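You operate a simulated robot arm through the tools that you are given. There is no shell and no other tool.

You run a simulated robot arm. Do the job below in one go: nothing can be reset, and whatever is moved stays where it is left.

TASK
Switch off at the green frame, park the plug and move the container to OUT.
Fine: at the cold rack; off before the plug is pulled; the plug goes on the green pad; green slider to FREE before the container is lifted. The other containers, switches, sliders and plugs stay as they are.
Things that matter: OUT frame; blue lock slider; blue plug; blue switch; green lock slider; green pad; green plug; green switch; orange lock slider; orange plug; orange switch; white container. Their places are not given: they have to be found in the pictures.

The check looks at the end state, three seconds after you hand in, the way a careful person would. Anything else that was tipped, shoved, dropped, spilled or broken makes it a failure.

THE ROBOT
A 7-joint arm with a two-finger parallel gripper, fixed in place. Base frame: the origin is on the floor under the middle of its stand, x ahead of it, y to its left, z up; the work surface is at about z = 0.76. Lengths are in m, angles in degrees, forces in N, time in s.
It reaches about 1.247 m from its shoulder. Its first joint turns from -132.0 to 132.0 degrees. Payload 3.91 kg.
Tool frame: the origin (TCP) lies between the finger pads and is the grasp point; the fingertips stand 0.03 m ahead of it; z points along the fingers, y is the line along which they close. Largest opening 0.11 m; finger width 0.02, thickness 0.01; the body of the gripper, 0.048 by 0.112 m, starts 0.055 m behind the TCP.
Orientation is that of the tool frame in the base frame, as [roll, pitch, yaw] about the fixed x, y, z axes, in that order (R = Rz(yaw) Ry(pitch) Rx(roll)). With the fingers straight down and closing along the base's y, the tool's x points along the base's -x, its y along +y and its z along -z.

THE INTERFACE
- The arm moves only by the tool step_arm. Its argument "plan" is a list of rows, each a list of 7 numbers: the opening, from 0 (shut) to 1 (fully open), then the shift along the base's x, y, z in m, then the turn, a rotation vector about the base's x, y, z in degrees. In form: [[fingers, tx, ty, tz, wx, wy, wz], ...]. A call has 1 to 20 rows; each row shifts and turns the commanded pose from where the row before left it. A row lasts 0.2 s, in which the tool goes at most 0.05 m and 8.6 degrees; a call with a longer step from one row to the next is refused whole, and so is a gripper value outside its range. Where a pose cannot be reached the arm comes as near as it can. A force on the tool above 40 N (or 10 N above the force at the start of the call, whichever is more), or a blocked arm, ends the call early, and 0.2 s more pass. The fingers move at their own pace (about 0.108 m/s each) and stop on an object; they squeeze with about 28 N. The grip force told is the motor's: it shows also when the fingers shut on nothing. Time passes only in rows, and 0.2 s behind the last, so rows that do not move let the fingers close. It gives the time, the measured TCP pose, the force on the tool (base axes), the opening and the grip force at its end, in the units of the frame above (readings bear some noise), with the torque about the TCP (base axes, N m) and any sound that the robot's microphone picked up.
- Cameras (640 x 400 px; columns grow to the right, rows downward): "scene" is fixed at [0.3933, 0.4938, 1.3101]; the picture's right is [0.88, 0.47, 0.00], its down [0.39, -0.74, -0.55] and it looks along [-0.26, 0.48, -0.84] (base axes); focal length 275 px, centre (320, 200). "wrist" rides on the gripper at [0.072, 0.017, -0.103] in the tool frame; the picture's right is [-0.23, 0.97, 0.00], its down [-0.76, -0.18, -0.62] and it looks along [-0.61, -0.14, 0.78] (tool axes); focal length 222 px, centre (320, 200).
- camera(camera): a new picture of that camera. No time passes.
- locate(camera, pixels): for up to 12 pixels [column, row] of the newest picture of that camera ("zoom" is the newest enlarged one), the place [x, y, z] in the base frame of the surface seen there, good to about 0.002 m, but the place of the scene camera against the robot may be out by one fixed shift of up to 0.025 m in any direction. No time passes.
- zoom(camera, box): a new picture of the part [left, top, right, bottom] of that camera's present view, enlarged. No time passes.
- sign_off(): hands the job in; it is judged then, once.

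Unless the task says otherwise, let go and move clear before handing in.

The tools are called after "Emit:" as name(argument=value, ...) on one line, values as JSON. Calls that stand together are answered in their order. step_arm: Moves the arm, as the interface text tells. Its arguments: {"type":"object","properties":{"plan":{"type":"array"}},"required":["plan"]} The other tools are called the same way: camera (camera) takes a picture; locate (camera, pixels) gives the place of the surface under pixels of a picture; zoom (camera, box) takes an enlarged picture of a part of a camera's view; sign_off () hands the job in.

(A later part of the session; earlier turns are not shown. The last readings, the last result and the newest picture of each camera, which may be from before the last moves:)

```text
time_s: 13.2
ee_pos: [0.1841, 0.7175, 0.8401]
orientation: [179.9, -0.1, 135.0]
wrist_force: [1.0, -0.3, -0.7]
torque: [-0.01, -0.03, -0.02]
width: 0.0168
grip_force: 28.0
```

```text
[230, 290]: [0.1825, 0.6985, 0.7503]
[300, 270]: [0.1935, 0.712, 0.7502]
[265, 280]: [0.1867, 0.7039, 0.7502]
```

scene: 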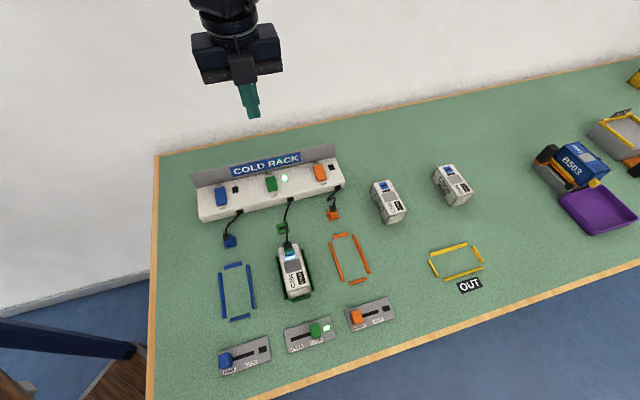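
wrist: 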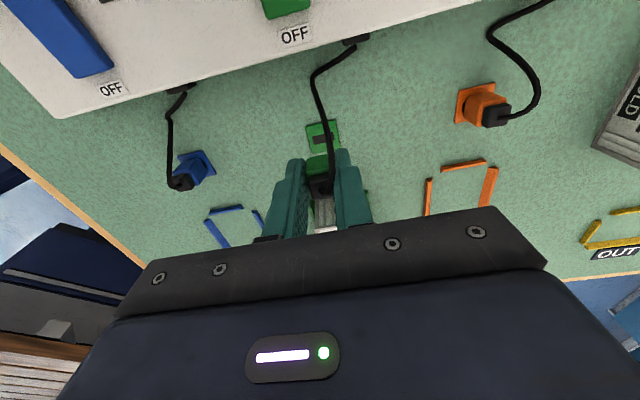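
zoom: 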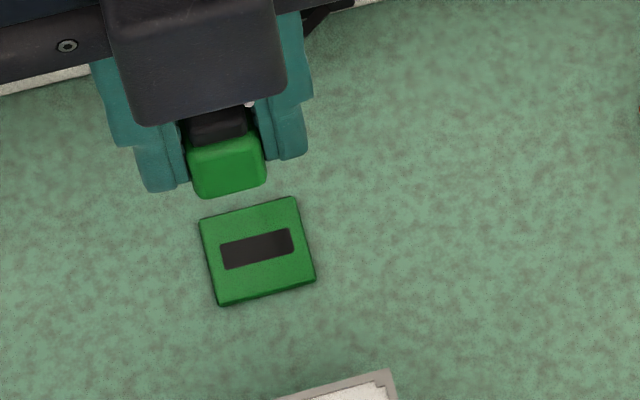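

The pad centre averages (0.186, 0.7187), matching the plug's commanded place. I'll lower to just above the expected contact height (TCP ≈ 0.797).

Emit:
step_arm(plan=[[0, 0, 0, -0.012, 0, 0, 0], [0, 0, 0, -0.012, 0, 0, 0], [0, 0, 0, -0.01, 0, 0, 0], [0, 0, 0, -0.004, 0, 0, 0], [0, 0, 0, 0, 0, 0, 0]])

Emit:
camera(camera="wrist")

Emit:
zoom(camera="wrist", box=[240, 90, 400, 220])

Emit:
zoom(camera="scene", box=[260, 200, 320, 245])

```text
time_s: 14.4
ee_pos: [0.1843, 0.7189, 0.8002]
orientation: [-180.0, 0.0, 135.0]
wrist_force: [0.0, -0.6, -1.0]
torque: [-0.05, 0.0, -0.01]
width: 0.0168
grip_force: 28.5
```

```text
taken
```

wrist: 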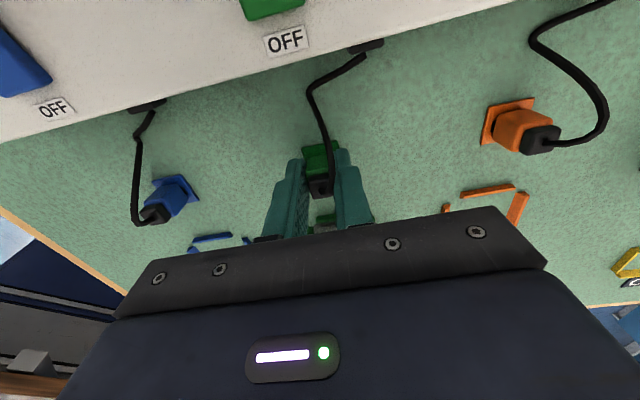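

```text
3.08 times, centred on (320, 155) of wrist
```

zoom: 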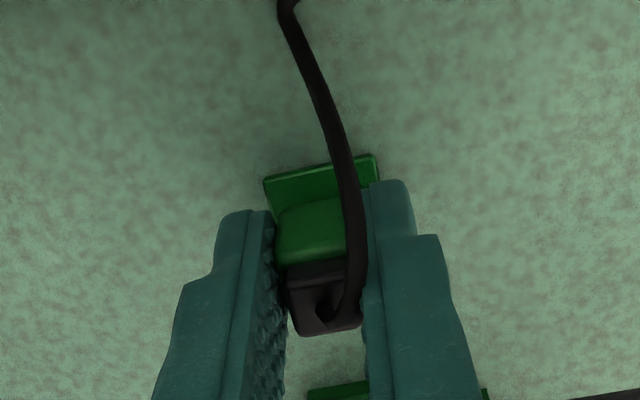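

```text
8.89 times, centred on (290, 222) of scene
```

zoom: 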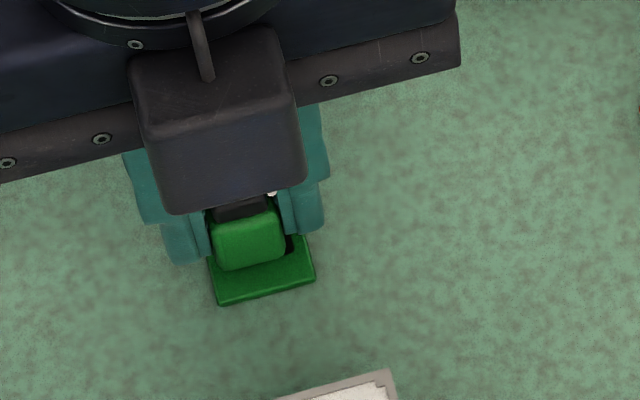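

The plug is about 3 mm above the pad. I'll check its fore-and-aft centring on the pad from both cameras before setting it down.

Emit:
locate(camera="wrist", pixels=[[314, 159.5], [314, 172], [312, 184], [325, 182], [318, 197], [330, 194], [316, 147.5], [303, 150], [335, 144], [313.5, 166]])

Emit:
locate(camera="zoom", pixels=[[218, 296], [310, 274], [222, 264], [280, 252], [250, 225], [250, 245], [240, 210], [268, 275], [215, 225], [280, 215]])

```text
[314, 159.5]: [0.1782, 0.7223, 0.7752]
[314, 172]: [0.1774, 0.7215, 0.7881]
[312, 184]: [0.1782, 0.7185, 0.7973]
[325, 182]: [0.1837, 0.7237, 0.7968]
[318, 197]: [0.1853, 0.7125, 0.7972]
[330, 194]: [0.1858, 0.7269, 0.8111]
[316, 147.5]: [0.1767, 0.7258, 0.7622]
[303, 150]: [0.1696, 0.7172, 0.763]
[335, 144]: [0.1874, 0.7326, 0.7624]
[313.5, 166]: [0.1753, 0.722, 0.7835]
```

```text
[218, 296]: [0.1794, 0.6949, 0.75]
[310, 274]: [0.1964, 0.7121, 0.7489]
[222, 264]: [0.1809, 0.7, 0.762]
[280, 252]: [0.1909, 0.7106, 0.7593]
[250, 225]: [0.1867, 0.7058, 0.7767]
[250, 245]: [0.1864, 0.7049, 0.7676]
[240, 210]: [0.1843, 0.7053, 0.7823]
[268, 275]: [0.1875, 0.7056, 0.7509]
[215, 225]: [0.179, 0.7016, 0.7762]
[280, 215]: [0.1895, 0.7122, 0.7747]
```

Front and back margins of the plug on the pad are about 3 mm and 3.5 mm, so it is centred. I'll lower the last few millimetres gently and watch the force.

Emit:
step_arm(plan=[[0, 0, 0, -0.0015, 0, 0, 0], [0, 0, 0, -0.0015, 0, 0, 0], [0, 0, 0, 0, 0, 0, 0]])

```text
time_s: 15.2
ee_pos: [0.1836, 0.72, 0.7976]
orientation: [180.0, 0.0, 135.0]
wrist_force: [0.1, -0.2, -0.8]
torque: [-0.01, -0.01, 0.0]
width: 0.017
grip_force: 28.6
```

No contact force yet at TCP 0.7976. I'll lower another millimetre at a time.

Emit:
step_arm(plan=[[0, 0, 0, -0.001, 0, 0, 0], [0, 0, 0, 0, 0, 0, 0]])

Emit:
camera(camera="wrist")

Emit:
zoom(camera="scene", box=[260, 200, 320, 245])

Emit:
locate(camera="wrist", pixels=[[314, 184], [320, 196], [325, 183], [317, 192]])

```text
time_s: 15.8
ee_pos: [0.1844, 0.7206, 0.796]
orientation: [-180.0, 0.0, 134.9]
wrist_force: [-0.5, 0.6, -0.7]
torque: [0.01, 0.0, -0.03]
width: 0.0167
grip_force: 28.0
```

```text
taken
```

wrist: 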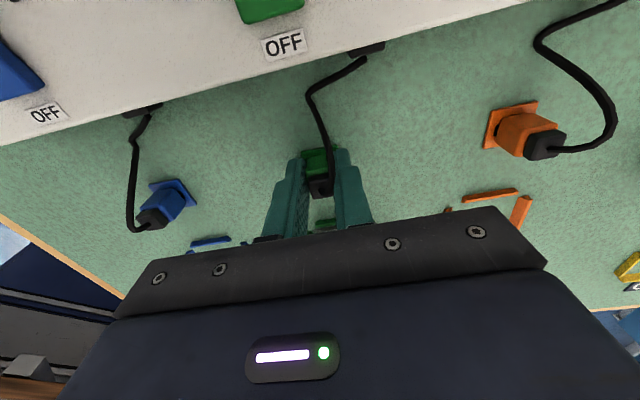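

```text
8.89 times, centred on (290, 222) of scene
```

zoom: 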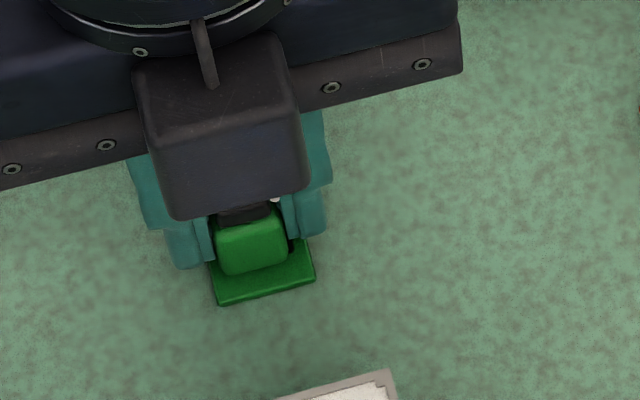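

```text
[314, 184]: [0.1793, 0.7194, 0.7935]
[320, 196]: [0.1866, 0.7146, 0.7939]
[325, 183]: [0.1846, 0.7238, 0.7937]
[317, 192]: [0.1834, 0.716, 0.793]
```

The cap top is at 0.7935, so the plug bottom is nearly on the pad, about 1 mm off centre. I'll nudge it and lower a little more until contact shows.

Emit:
step_arm(plan=[[0, 0.001, -0.0004, 0, 0, 0, 0], [0, 0, 0, -0.001, 0, 0, 0], [0, 0, 0, 0, 0, 0, 0]])

```text
time_s: 16.6
ee_pos: [0.1851, 0.7198, 0.7956]
orientation: [180.0, 0.0, 135.0]
wrist_force: [0.2, -0.3, 0.4]
torque: [-0.02, 0.03, 0.0]
width: 0.0168
grip_force: 28.4
```

The force is up slightly from -0.7 to +0.4. I'll lower one more millimetre to confirm contact.

Emit:
step_arm(plan=[[0, 0, 0, -0.001, 0, 0, 0], [0, 0, 0, 0, 0, 0, 0]])

```text
time_s: 17.2
ee_pos: [0.1832, 0.7197, 0.7958]
orientation: [-179.9, 0.0, 135.0]
wrist_force: [-2.2, -9.6, 13.1]
torque: [-0.17, 0.09, 0.02]
width: 0.0171
grip_force: 28.1
```

Contact is confirmed (13 N up). I'll ease off half a millimetre, open the fingers, and look.

Emit:
step_arm(plan=[[0, 0, 0, 0.0007, 0, 0, 0], [0.2, 0, 0, 0, 0, 0, 0], [0.4, 0, 0, 0, 0, 0, 0], [0.4, 0, 0, 0, 0, 0, 0]])

Emit:
camera(camera="wrist")

Emit:
zoom(camera="wrist", box=[240, 90, 400, 220])

Emit:
zoom(camera="scene", box=[260, 200, 320, 245])

```text
time_s: 18.2
ee_pos: [0.1848, 0.7194, 0.7951]
orientation: [-179.9, 0.0, 135.0]
wrist_force: [-0.2, -0.2, -0.1]
torque: [0.01, -0.01, -0.04]
width: 0.0442
grip_force: 0.1
```

```text
taken
```

wrist: 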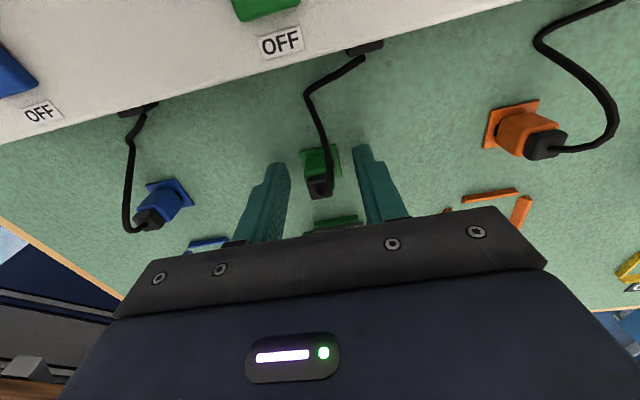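

```text
3.08 times, centred on (320, 155) of wrist
```

zoom: 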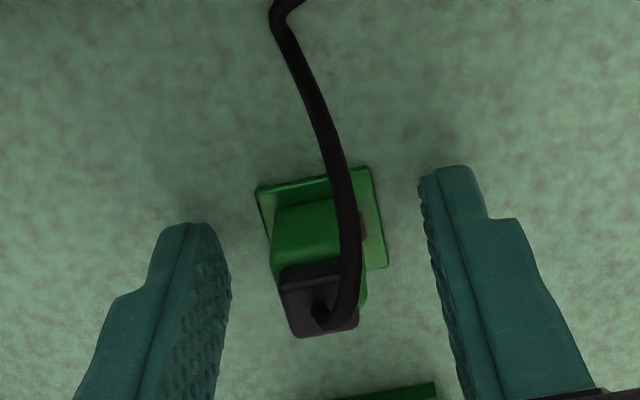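

```text
8.89 times, centred on (290, 222) of scene
```

zoom: 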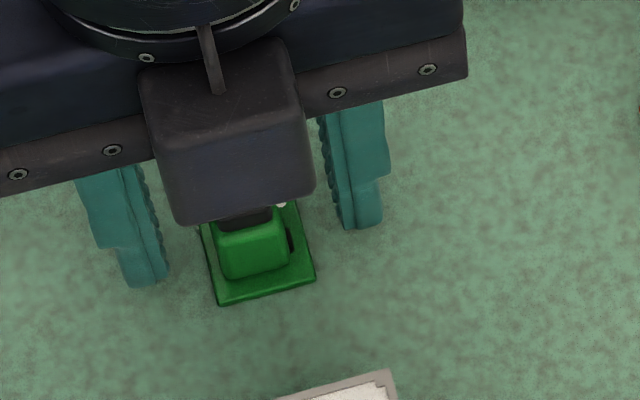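

The plug stands upright on the green pad with the fingers clear of it. I'll lift straight up, then travel over to the green slider.

Emit:
step_arm(plan=[[0.4, 0, 0, 0.02, 0, 0, 0], [0.4, 0, 0, 0.04, 0, 0, 0], [0.4, 0, 0, 0.045, 0, 0, 0], [0.4, 0, 0, 0.045, 0, 0, 0], [0.4, 0.033, -0.031, 0, 0, 0, 0], [0.4, 0.033, -0.031, 0, 0, 0, 0], [0.4, 0.033, -0.031, 0, 0, 0, 0], [0.4, 0.033, -0.031, 0, 0, 0, 0], [0.4, 0.033, -0.031, 0, 0, 0, 0], [0.4, 0, 0, 0, 0, 0, 0]])

Emit:
camera(camera="wrist")

Emit:
camera(camera="scene")

Emit:
zoom(camera="scene", box=[220, 170, 350, 310])

Emit:
zoom(camera="wrist", box=[220, 60, 420, 190])

```text
time_s: 20.4
ee_pos: [0.3507, 0.5625, 0.9468]
orientation: [180.0, 0.1, 135.0]
wrist_force: [-0.1, -0.1, -0.2]
torque: [-0.01, -0.02, -0.03]
width: 0.0441
grip_force: 0.0
```

```text
taken
```

wrist: 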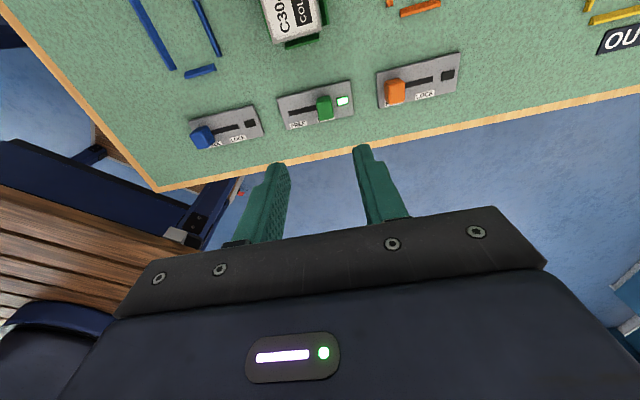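

```text
taken
```

scene: 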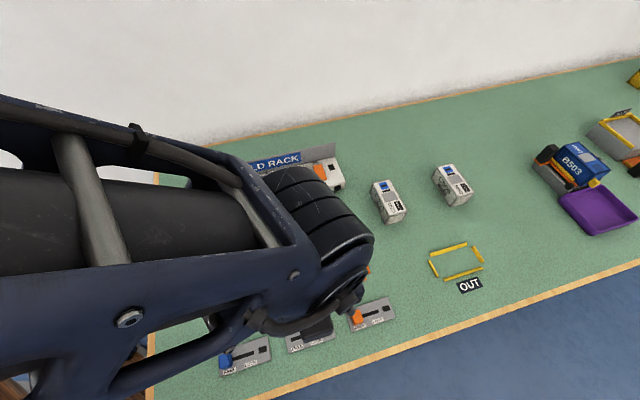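

```text
2.86 times, centred on (285, 240) of scene
```

zoom: 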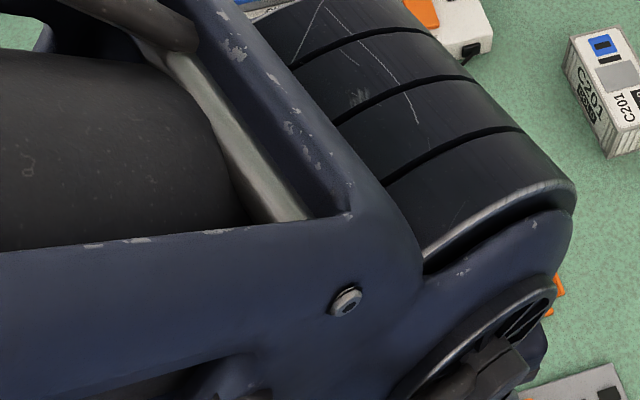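

```text
3.08 times, centred on (320, 125) of wrist
```

zoom: 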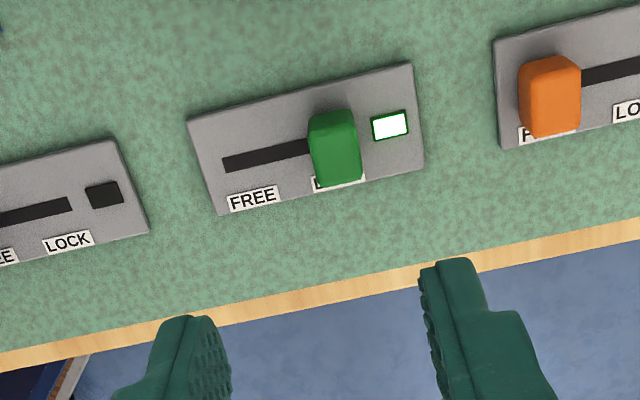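

The wrist view shows the green knob at zoom (335,148), the lit lamp at (390,125) and the slot running toward FREE at (225,163). I'll locate these, plus the neighbouring knobs.

Emit:
locate(camera="zoom", pixels=[[318, 130], [350, 122], [358, 170], [325, 178], [338, 150], [228, 163], [300, 147], [390, 125], [260, 130], [405, 70], [192, 122], [215, 208]])

Emit:
locate(camera="wrist", pixels=[[396, 92], [203, 137], [267, 25], [322, 15], [300, 40]])

```text
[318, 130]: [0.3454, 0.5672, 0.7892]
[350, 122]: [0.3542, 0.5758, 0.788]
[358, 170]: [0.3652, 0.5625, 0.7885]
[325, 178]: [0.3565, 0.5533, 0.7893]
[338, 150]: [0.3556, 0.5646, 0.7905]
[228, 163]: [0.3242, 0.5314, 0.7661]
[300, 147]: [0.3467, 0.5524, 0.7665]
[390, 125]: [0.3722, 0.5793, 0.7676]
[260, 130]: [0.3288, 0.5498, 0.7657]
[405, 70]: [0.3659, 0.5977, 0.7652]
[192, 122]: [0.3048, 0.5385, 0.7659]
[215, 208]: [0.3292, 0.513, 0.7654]
```

```text
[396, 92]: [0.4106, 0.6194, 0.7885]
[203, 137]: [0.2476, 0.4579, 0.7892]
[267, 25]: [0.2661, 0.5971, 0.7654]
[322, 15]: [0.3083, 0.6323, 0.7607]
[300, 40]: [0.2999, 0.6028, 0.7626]
```

The green knob top is centred at (0.3555, 0.5648, 0.789), the plate is at 0.7655, and the travel to FREE is about 0.037 m along (-0.707, -0.707). I'll descend above it and check.

Emit:
step_arm(plan=[[0.4, 0.005, 0.0014, -0.035, 0, 0, 0], [0.4, 0, 0, -0.035, 0, 0, 0], [0.4, 0, 0, -0.035, 0, 0, 0], [0.4, 0, 0, -0.015, 0, 0, 0], [0.4, 0, 0, 0, 0, 0, 0]])

Emit:
camera(camera="wrist")

Emit:
zoom(camera="wrist", box=[240, 80, 400, 220])

Emit:
locate(camera="zoom", pixels=[[320, 280], [320, 300], [340, 300], [300, 300], [330, 320], [310, 260]])

```text
time_s: 21.6
ee_pos: [0.3538, 0.5649, 0.8248]
orientation: [-180.0, 0.0, 135.0]
wrist_force: [-0.8, -0.2, -0.5]
torque: [-0.02, -0.01, 0.0]
width: 0.044
grip_force: 0.2
```

```text
taken
```

wrist: 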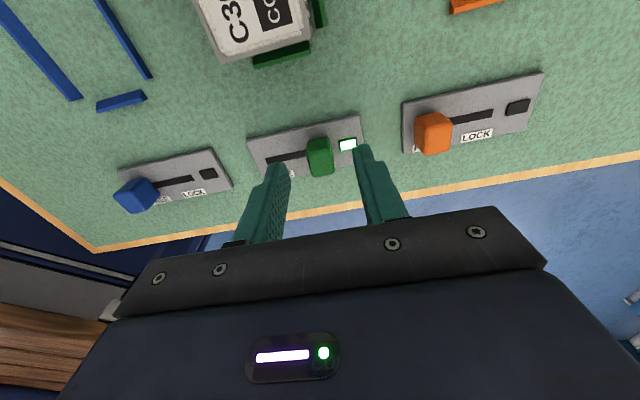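

```text
2.86 times, centred on (320, 150) of wrist
```

zoom: 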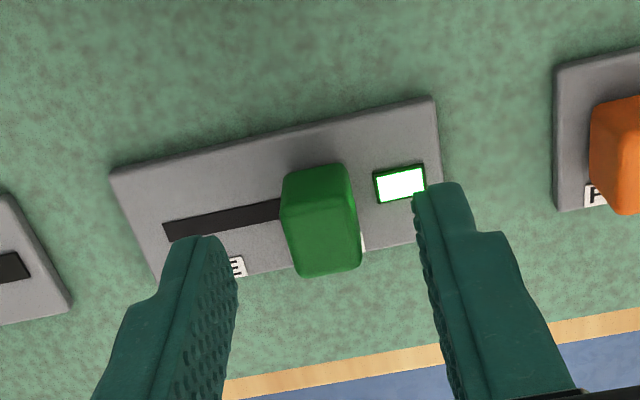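

```text
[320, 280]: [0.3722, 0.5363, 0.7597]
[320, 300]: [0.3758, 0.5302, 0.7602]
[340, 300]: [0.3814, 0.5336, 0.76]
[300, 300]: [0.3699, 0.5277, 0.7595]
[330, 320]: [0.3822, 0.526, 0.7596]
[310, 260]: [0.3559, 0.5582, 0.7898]
```

The fingers straddle the knob at zoom (320,220). I'll descend to TCP ≈ 0.801, leaving the tips about 5 mm above the plate, and close on the knob.

Emit:
step_arm(plan=[[0.4, 0, 0, -0.012, 0, 0, 0], [0.4, 0, 0, -0.011, 0, 0, 0], [0.4, 0, 0, 0, 0, 0, 0], [0.2, 0, 0, 0, 0, 0, 0], [0, 0, 0, 0, 0, 0, 0], [0, 0, 0, 0, 0, 0, 0]])

Emit:
camera(camera="wrist")

Emit:
zoom(camera="wrist", box=[240, 80, 400, 220])

```text
time_s: 23.0
ee_pos: [0.3543, 0.565, 0.8023]
orientation: [179.9, 0.0, 135.1]
wrist_force: [-2.3, -2.3, -0.7]
torque: [-0.04, 0.08, 0.04]
width: 0.0168
grip_force: 44.9
```

```text
taken
```

wrist: 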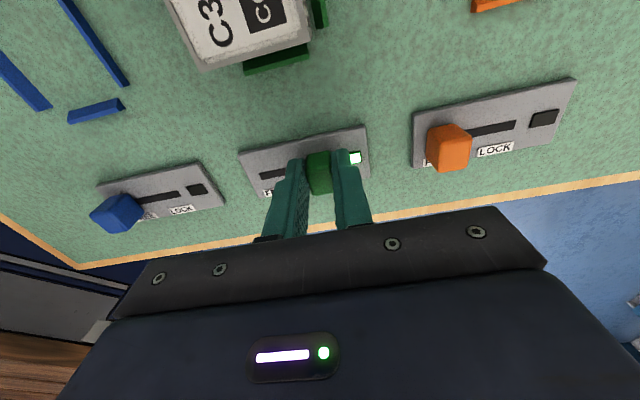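

```text
2.86 times, centred on (320, 150) of wrist
```

zoom: 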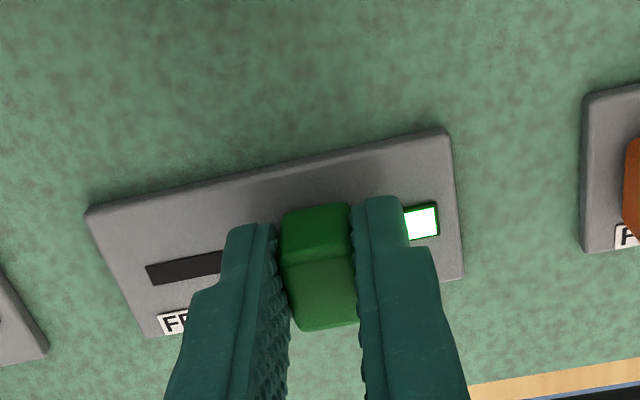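

The knob is gripped at width 0.0168. I'll slide it toward FREE along (-0.707, -0.707) in small steps.

Emit:
step_arm(plan=[[0, -0.003, -0.003, 0, 0, 0, 0], [0, -0.006, -0.006, 0, 0, 0, 0], [0, -0.006, -0.006, 0, 0, 0, 0], [0, -0.006, -0.006, 0, 0, 0, 0], [0, -0.003, -0.003, 0, 0, 0, 0], [0, 0, 0, 0, 0, 0, 0]])

Emit:
camera(camera="wrist")

Emit:
zoom(camera="wrist", box=[240, 80, 400, 220])

```text
time_s: 24.4
ee_pos: [0.3295, 0.543, 0.8018]
orientation: [179.9, 0.0, 135.1]
wrist_force: [-6.7, 5.3, 6.7]
torque: [0.03, 0.08, 0.0]
width: 0.0166
grip_force: 44.9
```

```text
taken
```

wrist: 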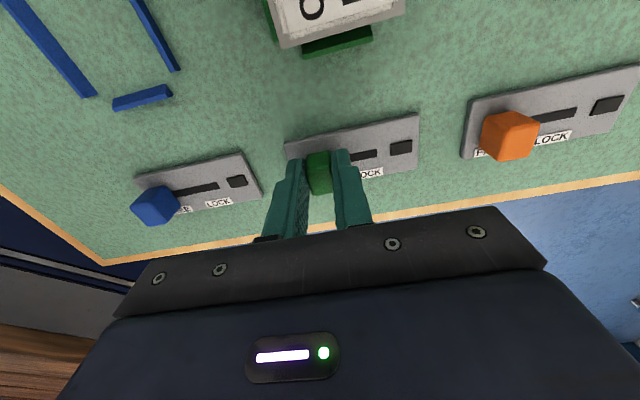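

```text
2.86 times, centred on (320, 150) of wrist
```

zoom: 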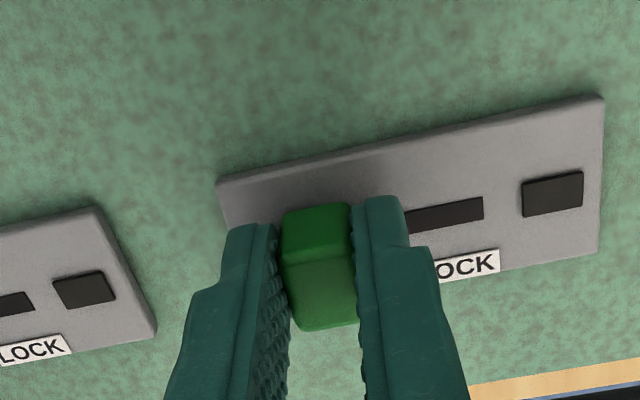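

The slider lamp at zoom (552,193) is now dark after about 0.034 m of travel. I'll go the last few millimetres to the end stop.

Emit:
step_arm(plan=[[0, -0.0015, -0.0015, 0, 0, 0, 0], [0, -0.0015, -0.0015, 0, 0, 0, 0], [0, 0, 0, 0, 0, 0, 0]])

Emit:
camera(camera="wrist")

Emit:
zoom(camera="wrist", box=[240, 80, 400, 220])

```text
time_s: 25.2
ee_pos: [0.3275, 0.5385, 0.8016]
orientation: [-180.0, 0.0, 135.0]
wrist_force: [0.2, -0.6, 10.4]
torque: [-0.04, -0.02, -0.02]
width: 0.0169
grip_force: 45.4
```

```text
taken
```

wrist: 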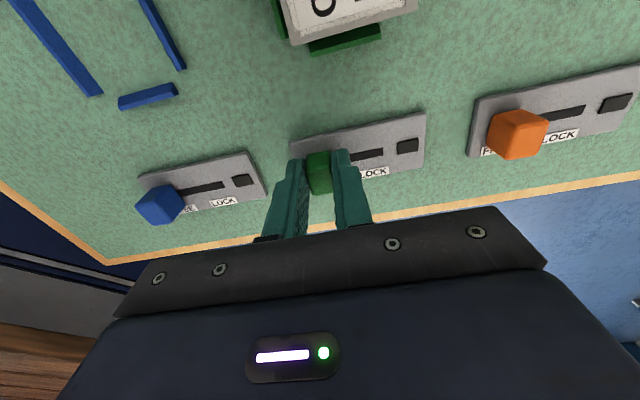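

```text
2.86 times, centred on (320, 150) of wrist
```

zoom: 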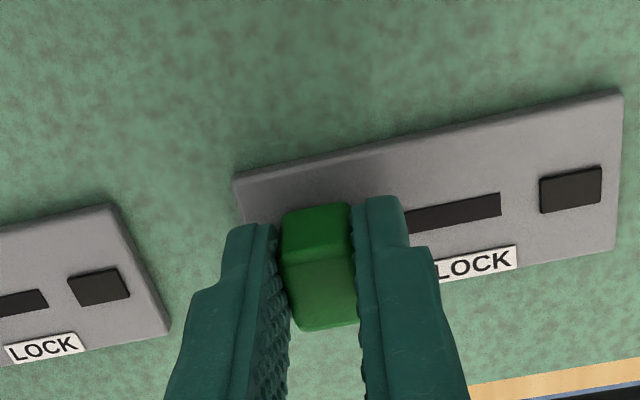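

The lateral force is still low, so the stop isn't reached yet. I'll push 1.5 mm more and see whether resistance shows.

Emit:
step_arm(plan=[[0, -0.001, -0.001, 0, 0, 0, 0], [0, 0, 0, 0, 0, 0, 0]])

```text
time_s: 25.8
ee_pos: [0.3279, 0.5381, 0.8028]
orientation: [180.0, -0.1, 135.0]
wrist_force: [-1.6, 1.5, 4.0]
torque: [0.07, 0.09, -0.03]
width: 0.0169
grip_force: 44.9
```

The position barely changed, so the knob may be at its stop. I'll release it, lift, and compare its place with the blue and orange knobs at FREE.

Emit:
step_arm(plan=[[0.2, 0, 0, 0, 0, 0, 0], [0.4, 0, 0, 0, 0, 0, 0], [0.4, 0, 0, 0.015, 0, 0, 0], [0.4, 0, 0, 0.04, 0, 0, 0], [0.4, 0, 0, 0.045, 0, 0, 0], [0.4, 0, 0, 0.045, 0, 0, 0], [0.4, 0, 0, 0, 0, 0, 0]])

Emit:
camera(camera="wrist")

Emit:
zoom(camera="wrist", box=[180, 40, 480, 200])

```text
time_s: 27.4
ee_pos: [0.3274, 0.5367, 0.9486]
orientation: [-180.0, 0.0, 135.0]
wrist_force: [0.6, 0.1, -0.4]
torque: [-0.05, 0.0, 0.01]
width: 0.044
grip_force: 0.0
```

```text
taken
```

wrist: 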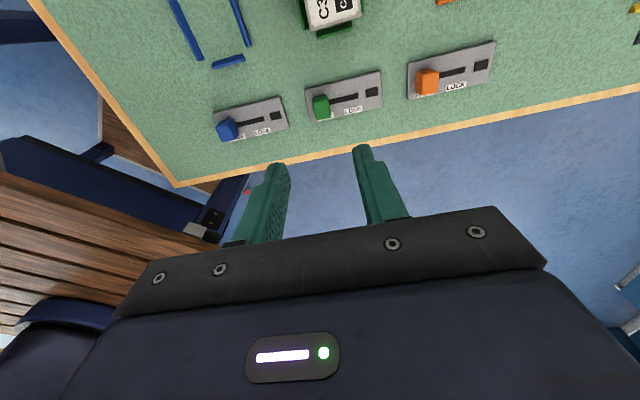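

```text
2.13 times, centred on (330, 120) of wrist
```

zoom: 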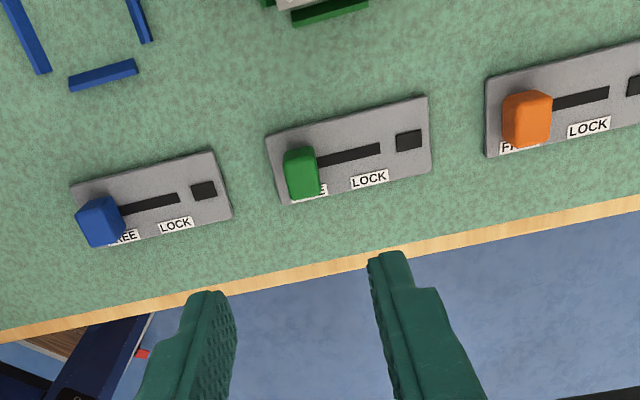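

The green knob now sits at FREE just like the blue and orange ones, and its lamp is dark. Next I'll open wider and go above the container centre near (0.263, 0.642).

Emit:
step_arm(plan=[[0.7, -0.0212, 0.0347, 0, 0, 0, 0], [0.7, -0.0212, 0.0347, 0, 0, 0, 0], [0.7, -0.0212, 0.0347, 0, 0, 0, 0], [0.7, 0, 0, 0, 0, 0, 0]])

Emit:
camera(camera="wrist")

Emit:
zoom(camera="wrist", box=[240, 40, 420, 190])

Emit:
camera(camera="scene")

```text
time_s: 28.4
ee_pos: [0.2621, 0.6403, 0.9479]
orientation: [-179.8, 0.1, 135.0]
wrist_force: [0.0, 0.1, 0.4]
torque: [0.0, 0.04, -0.01]
width: 0.0772
grip_force: 0.2
```

```text
taken
```

wrist: 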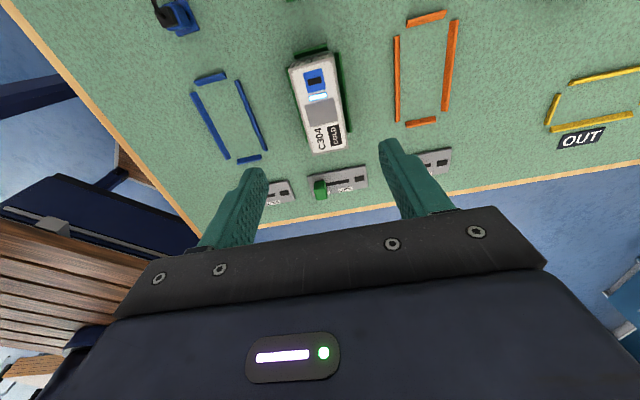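

```text
2.67 times, centred on (330, 115) of wrist
```

zoom: 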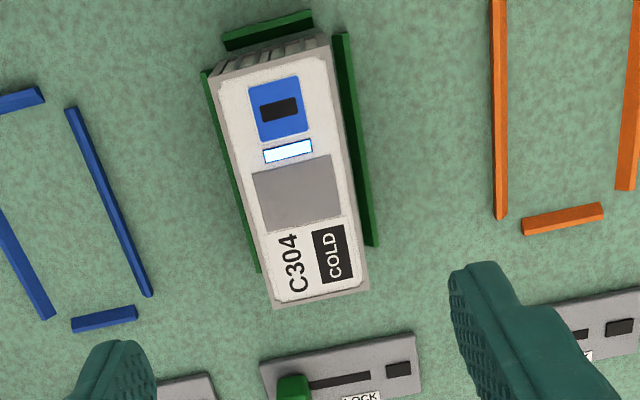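

```text
taken
```

scene: 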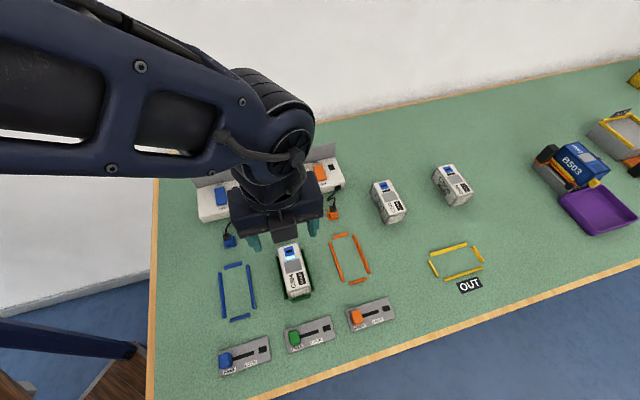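

The container top is clear now. I'll locate its corners and the side bars in this view.

Emit:
locate(camera="wrist", pixels=[[290.5, 72], [331, 63], [313, 152.5], [345.5, 147.5], [319, 105], [303.5, 120], [329, 100], [290, 85], [350, 128], [300, 131], [341, 80], [310, 48]])

```text
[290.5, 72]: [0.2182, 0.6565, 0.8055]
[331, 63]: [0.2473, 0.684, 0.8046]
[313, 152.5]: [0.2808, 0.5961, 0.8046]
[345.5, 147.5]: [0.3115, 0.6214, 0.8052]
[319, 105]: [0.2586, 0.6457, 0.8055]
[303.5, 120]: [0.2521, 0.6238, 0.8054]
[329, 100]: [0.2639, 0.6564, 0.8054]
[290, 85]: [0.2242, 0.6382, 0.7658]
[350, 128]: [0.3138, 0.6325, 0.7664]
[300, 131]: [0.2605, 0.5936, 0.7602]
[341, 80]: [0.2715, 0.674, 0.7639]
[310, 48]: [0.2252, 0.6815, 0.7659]
```

The container centre is about (0.264, 0.6405), with top 0.805 and side bars reaching 0.766. I'll descend with the fingers open to TCP ≈ 0.803, keeping the tips about 7 mm above the bars.

Emit:
step_arm(plan=[[0.7, 0.001, -0.001, -0.04, 0, 0, 0], [0.7, 0, 0, -0.04, 0, 0, 0], [0.7, 0, 0, -0.035, 0, 0, 0], [0.7, 0, 0, -0.02, 0, 0, 0], [0.7, 0, 0, -0.009, 0, 0, 0], [0.7, 0, 0, 0, 0, 0, 0]])

Emit:
camera(camera="wrist")

Emit:
zoom(camera="wrist", box=[220, 60, 420, 220])

Emit:
zoom(camera="scene", box=[240, 200, 350, 310])

```text
time_s: 29.8
ee_pos: [0.2626, 0.6402, 0.8031]
orientation: [-180.0, 0.1, 135.0]
wrist_force: [-1.2, -0.1, 0.6]
torque: [0.01, 0.0, 0.02]
width: 0.077
grip_force: 0.0
```

```text
taken
```

wrist: 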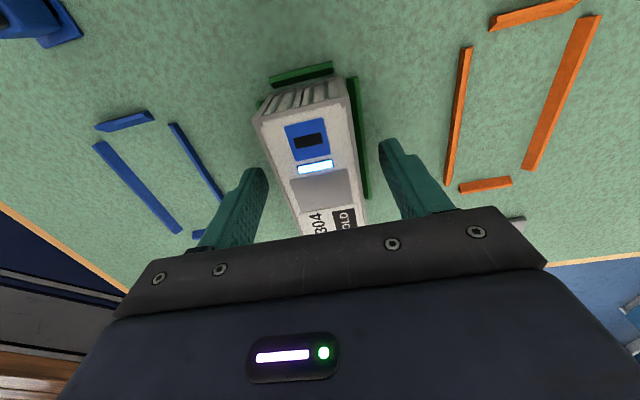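

```text
2.50 times, centred on (320, 140) of wrist
```

zoom: 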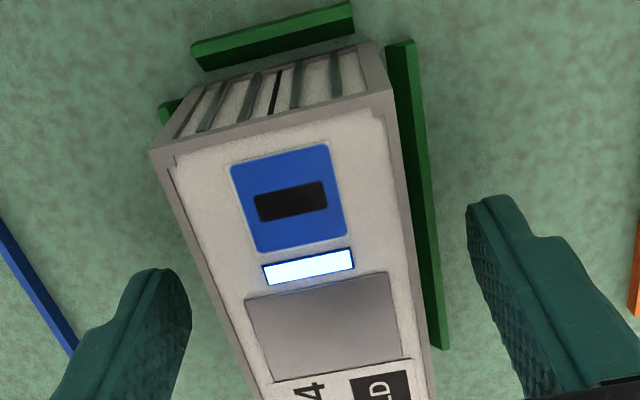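

```text
3.64 times, centred on (295, 255) of scene
```

zoom: 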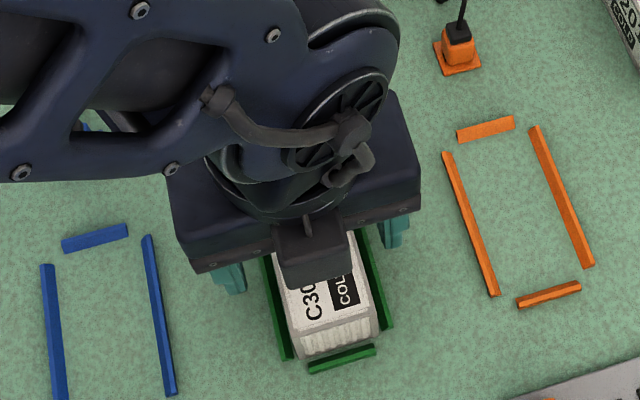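

The fingers are on both sides of the container and above the bars. I'll close gently and check the grip.

Emit:
step_arm(plan=[[0.5, 0, 0, 0, 0, 0, 0], [0.4, 0, 0, 0, 0, 0, 0], [0.3, 0, 0, 0, 0, 0, 0], [0.2, 0, 0, 0, 0, 0, 0], [0.2, 0, 0, 0, 0, 0, 0]])

Emit:
camera(camera="wrist")

```text
time_s: 31.0
ee_pos: [0.2632, 0.6409, 0.8049]
orientation: [180.0, 0.0, 135.0]
wrist_force: [1.0, 0.8, 0.8]
torque: [0.01, -0.01, 0.02]
width: 0.0447
grip_force: 28.0
```

```text
taken
```

wrist: 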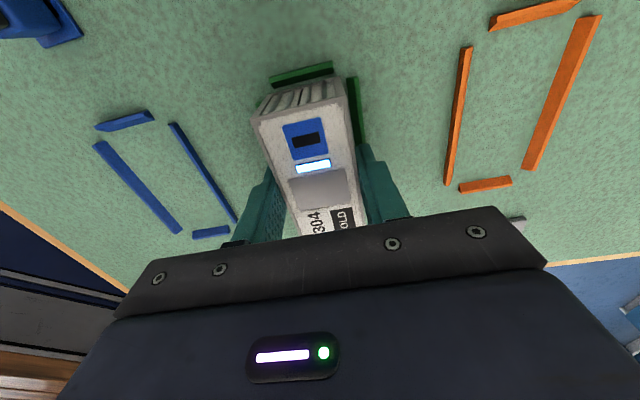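

The container is gripped at width 0.0447 with 28 N. I'll lift slowly and check that it comes along level.

Emit:
step_arm(plan=[[0, 0, 0, 0.003, 0, 0, 0], [0, 0, 0, 0.005, 0, 0, 0], [0, 0, 0, 0.007, 0, 0, 0], [0, 0, 0, 0.01, 0, 0, 0], [0, 0, 0, 0.01, 0, 0, 0], [0, 0, 0, 0, 0, 0, 0]])

Emit:
camera(camera="wrist")

Emit:
zoom(camera="scene", box=[240, 200, 350, 310])

```text
time_s: 32.4
ee_pos: [0.2636, 0.64, 0.8376]
orientation: [180.0, 0.0, 134.9]
wrist_force: [-0.4, -0.8, -1.5]
torque: [-0.04, 0.04, -0.03]
width: 0.0447
grip_force: 28.9
```

```text
taken
```

wrist: 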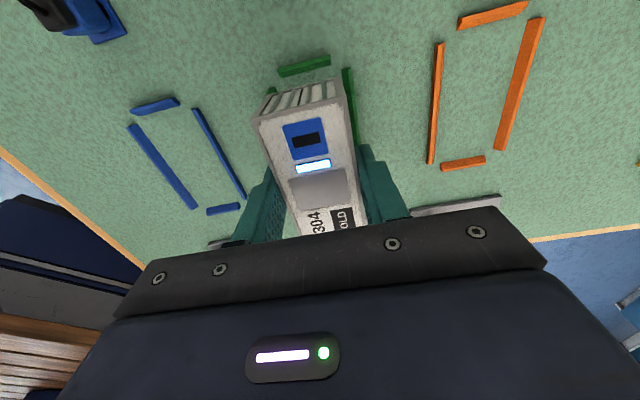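

```text
3.64 times, centred on (295, 255) of scene
```

zoom: 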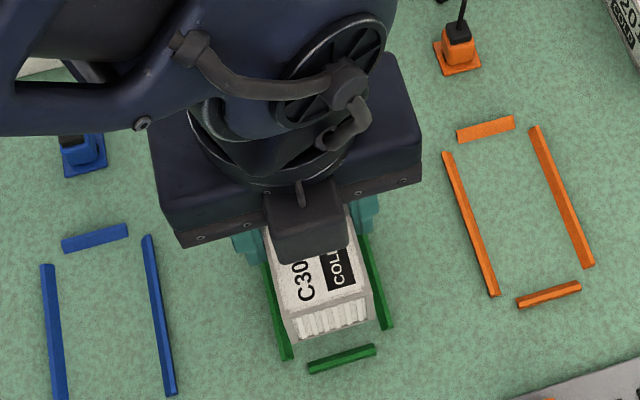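

The container is up cleanly, with about 1.5 N of load and a level grip. I'll raise it to z ≈ 0.95 and start moving toward OUT while turning +90°, pausing partway to check the turn is reachable.

Emit:
step_arm(plan=[[0, 0, 0, 0.038, 0, 0, 0], [0, 0, 0, 0.038, 0, 0, 0], [0, 0, 0, 0.038, 0, 0, 0], [0, 0.024, 0.0153, 0, 0, 0, 7.5], [0, 0.024, 0.0153, 0, 0, 0, 7.5], [0, 0.024, 0.0153, 0, 0, 0, 7.5], [0, 0.024, 0.0153, 0, 0, 0, 7.5], [0, 0.024, 0.0153, 0, 0, 0, 7.5], [0, 0.024, 0.0153, 0, 0, 0, 7.5], [0, 0, 0, 0, 0, 0, 0]])

Emit:
camera(camera="wrist")

Emit:
camera(camera="scene")

```text
time_s: 34.6
ee_pos: [0.4077, 0.7318, 0.9513]
orientation: [180.0, 0.0, -179.9]
wrist_force: [0.6, -0.5, -1.6]
torque: [-0.02, 0.01, 0.0]
width: 0.0446
grip_force: 28.0
```

```text
taken
```

wrist: 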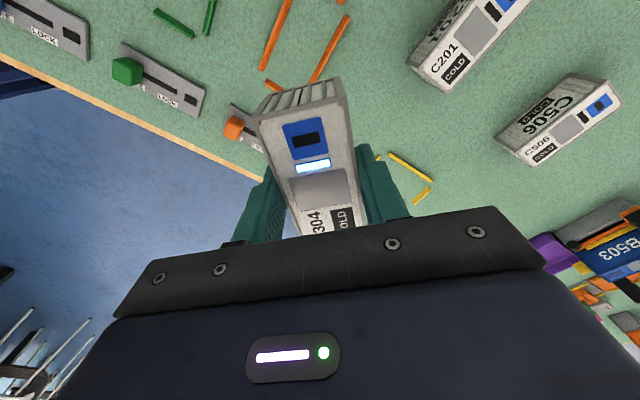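

```text
taken
```

scene: 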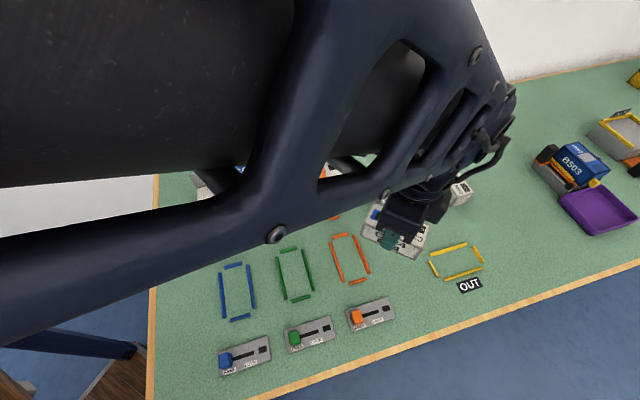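

The turn is halfway and fine, and the load is unchanged. I'll finish it beside the OUT frame on its front side, so the wrist camera sees the frame unhidden by the carried container.

Emit:
step_arm(plan=[[0, 0.037, 0.0024, 0, 0, 0, 7.5], [0, 0.037, 0.0024, 0, 0, 0, 7.5], [0, 0.037, 0.0024, 0, 0, 0, 7.5], [0, 0.037, 0.0024, 0, 0, 0, 7.5], [0, 0.037, 0.0024, 0, 0, 0, 7.5], [0, 0.037, 0.0024, 0, 0, 0, 7.5], [0, 0, 0, 0, 0, 0, 0]])

Emit:
camera(camera="wrist")

Emit:
camera(camera="scene")

```text
time_s: 36.2
ee_pos: [0.6288, 0.7478, 0.9511]
orientation: [-180.0, -0.1, -134.9]
wrist_force: [0.2, -0.6, -1.4]
torque: [-0.02, -0.03, 0.03]
width: 0.0446
grip_force: 28.2
```

```text
taken
```

wrist: 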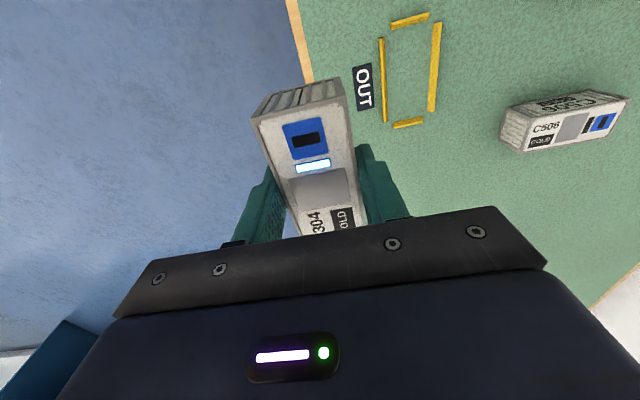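

```text
taken
```

scene: 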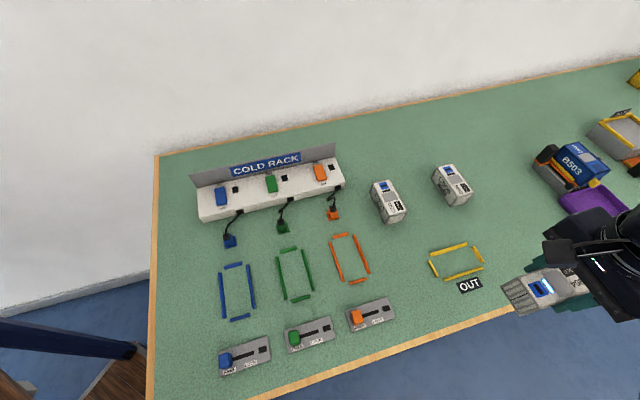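

The OUT frame is fully visible at wrist (410,70) with the container clear of it. I'll zoom there and locate all four bars, and check the rack in the scene view.

Emit:
zoom(camera="wrist", box=[340, 0, 500, 140])

Emit:
locate(camera="zoom", pixels=[[168, 110], [182, 347], [393, 65], [370, 312], [203, 80], [354, 42], [222, 362], [338, 345], [280, 200], [176, 230], [382, 190], [275, 62]])

Emit:
zoom(camera="scene", box=[190, 145, 400, 310])

```text
2.86 times, centred on (420, 70) of wrist
```

zoom: 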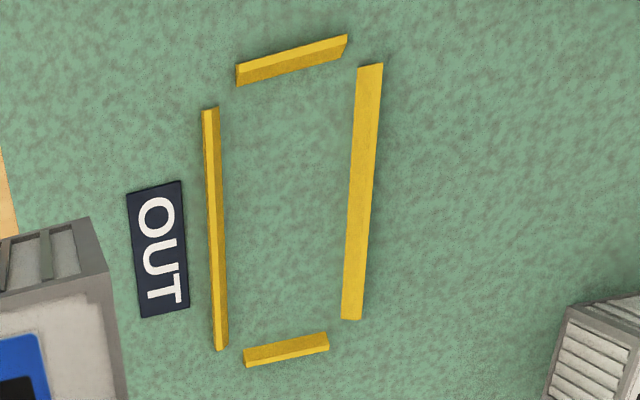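

```text
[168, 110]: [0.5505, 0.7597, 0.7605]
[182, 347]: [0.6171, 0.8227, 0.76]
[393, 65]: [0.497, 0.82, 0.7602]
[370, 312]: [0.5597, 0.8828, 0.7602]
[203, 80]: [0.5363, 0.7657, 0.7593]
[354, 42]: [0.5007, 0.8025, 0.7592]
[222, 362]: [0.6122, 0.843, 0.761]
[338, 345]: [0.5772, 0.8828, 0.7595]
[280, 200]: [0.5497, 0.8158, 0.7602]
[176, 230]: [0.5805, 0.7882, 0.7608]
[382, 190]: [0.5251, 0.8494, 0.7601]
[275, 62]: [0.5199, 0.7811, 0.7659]
```

```text
2.42 times, centred on (295, 228) of scene
```

zoom: 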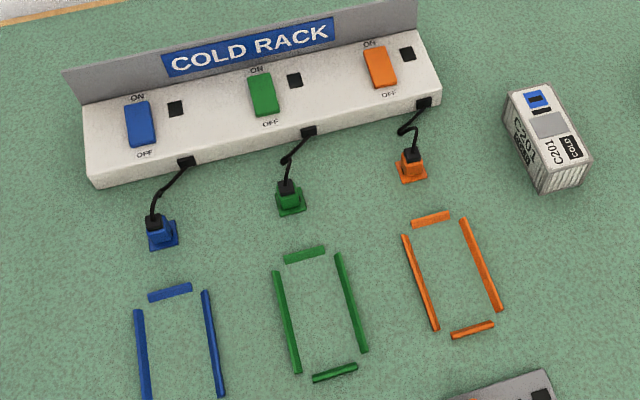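

The green plug is parked on its pad with its frame now empty. My pixel guesses fell beside the bars, so I'll zoom the wrist again and locate the bars' inner edges exactly.

Emit:
zoom(camera="wrist", box=[340, 0, 500, 140])

Emit:
locate(camera="zoom", pixels=[[224, 115], [232, 340], [352, 75], [337, 312], [243, 90], [343, 55], [248, 344], [323, 329], [211, 200], [365, 190], [290, 62], [286, 349]])

```text
2.86 times, centred on (420, 70) of wrist
```

zoom: 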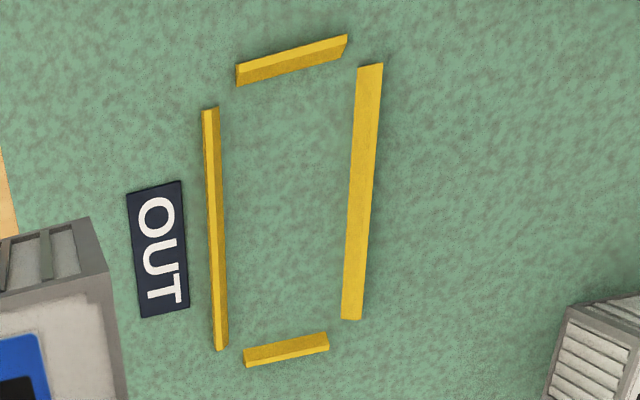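

```text
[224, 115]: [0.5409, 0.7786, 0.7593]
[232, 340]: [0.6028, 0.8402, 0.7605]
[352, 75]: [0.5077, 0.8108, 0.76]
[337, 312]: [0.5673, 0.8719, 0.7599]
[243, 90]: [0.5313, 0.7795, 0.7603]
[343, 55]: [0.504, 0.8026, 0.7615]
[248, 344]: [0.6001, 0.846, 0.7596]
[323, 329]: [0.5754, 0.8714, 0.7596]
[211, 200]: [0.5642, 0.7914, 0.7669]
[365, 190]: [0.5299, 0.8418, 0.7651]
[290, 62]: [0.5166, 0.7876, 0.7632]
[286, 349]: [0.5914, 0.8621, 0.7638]
```

The OUT centre works out at (0.554, 0.8242), its axis is at 45°, and the inside is about 0.052 × 0.100. I'll check where the held container's back edge lies relative to the TCP, at wrist (256,121) to (345,100).

Emit:
zoom(camera="wrist", box=[240, 60, 380, 240])

Emit:
locate(camera="wrist", pixels=[[258, 122], [344, 103], [300, 112.5], [284, 125], [322, 117], [288, 157], [328, 150], [262, 130], [348, 112], [271, 160], [354, 140], [308, 139]])

```text
2.22 times, centred on (310, 150) of wrist
```

zoom: 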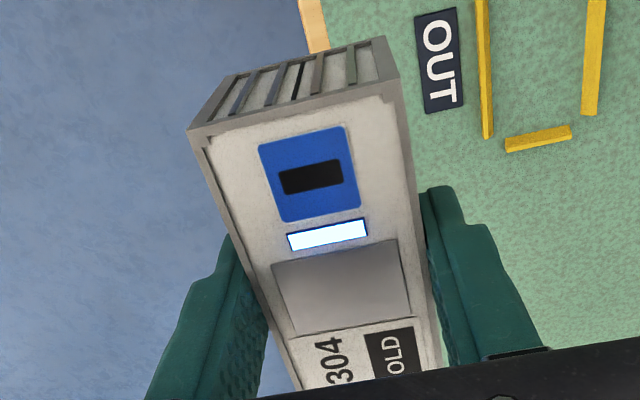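

```text
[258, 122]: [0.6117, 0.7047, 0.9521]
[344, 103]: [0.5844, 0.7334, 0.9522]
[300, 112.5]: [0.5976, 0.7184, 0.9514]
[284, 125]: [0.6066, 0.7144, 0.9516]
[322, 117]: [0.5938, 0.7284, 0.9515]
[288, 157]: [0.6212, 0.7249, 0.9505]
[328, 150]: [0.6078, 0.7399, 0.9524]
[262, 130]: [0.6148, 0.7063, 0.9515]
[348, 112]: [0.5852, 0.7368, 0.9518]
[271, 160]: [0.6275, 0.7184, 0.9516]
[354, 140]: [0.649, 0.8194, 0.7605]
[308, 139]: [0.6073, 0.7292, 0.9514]
```

My clicks were a few pixels inside the rim, so I'll locate the exact rim edge again. This confirms where the container sits relative to the TCP.

Emit:
locate(camera="wrist", pixels=[[253.5, 121.5], [300, 109], [342, 98.5], [344, 100], [258, 133], [347, 111], [263, 145], [349.5, 122]])

Emit:
step_arm(plan=[[0, 0, 0, 0, 0, 0, 0]])

```text
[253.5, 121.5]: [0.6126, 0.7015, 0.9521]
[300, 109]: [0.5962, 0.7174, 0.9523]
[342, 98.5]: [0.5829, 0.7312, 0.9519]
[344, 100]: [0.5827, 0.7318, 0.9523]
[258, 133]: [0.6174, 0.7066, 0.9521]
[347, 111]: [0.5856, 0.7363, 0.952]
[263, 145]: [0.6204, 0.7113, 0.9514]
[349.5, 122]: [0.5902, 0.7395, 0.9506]
```

```text
time_s: 36.6
ee_pos: [0.6305, 0.7487, 0.9515]
orientation: [-180.0, -0.1, -135.1]
wrist_force: [0.5, 0.1, -0.7]
torque: [-0.04, -0.03, 0.0]
width: 0.0446
grip_force: 28.4
```

The container is centred on the TCP to within a millimetre. I'll move it (-0.0755, +0.0759) over the OUT frame and lower it to about 16 mm above the table for a last check.

Emit:
step_arm(plan=[[0, -0.0252, 0.0253, 0, 0, 0, 0], [0, -0.0252, 0.0253, 0, 0, 0, 0], [0, -0.0251, 0.0253, 0, 0, 0, 0], [0, 0, 0, -0.035, 0, 0, 0], [0, 0, 0, -0.035, 0, 0, 0], [0, 0, 0, -0.035, 0, 0, 0], [0, 0, 0, -0.025, 0, 0, 0], [0, 0, 0, 0, 0, 0, 0]])

Emit:
camera(camera="wrist")

Emit:
zoom(camera="wrist", box=[220, 40, 420, 240])

Emit:
zoom(camera="scene", box=[400, 200, 520, 300])

```text
time_s: 38.4
ee_pos: [0.5549, 0.8238, 0.8239]
orientation: [180.0, 0.0, -134.9]
wrist_force: [0.0, -0.4, -1.7]
torque: [0.0, 0.02, 0.02]
width: 0.0446
grip_force: 28.0
```

```text
taken
```

wrist: 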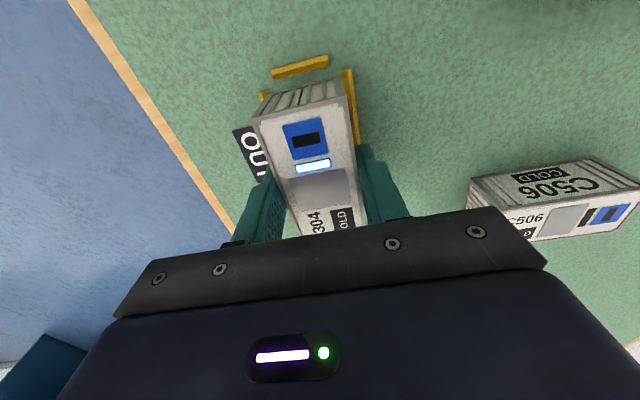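

```text
2.00 times, centred on (320, 140) of wrist
```

zoom: 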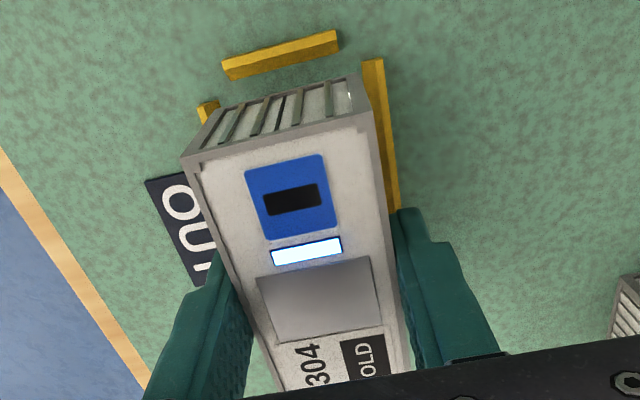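

```text
4.00 times, centred on (460, 250) of scene
```

zoom: 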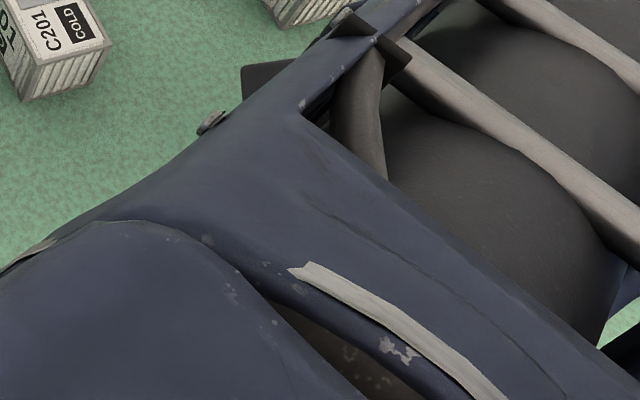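

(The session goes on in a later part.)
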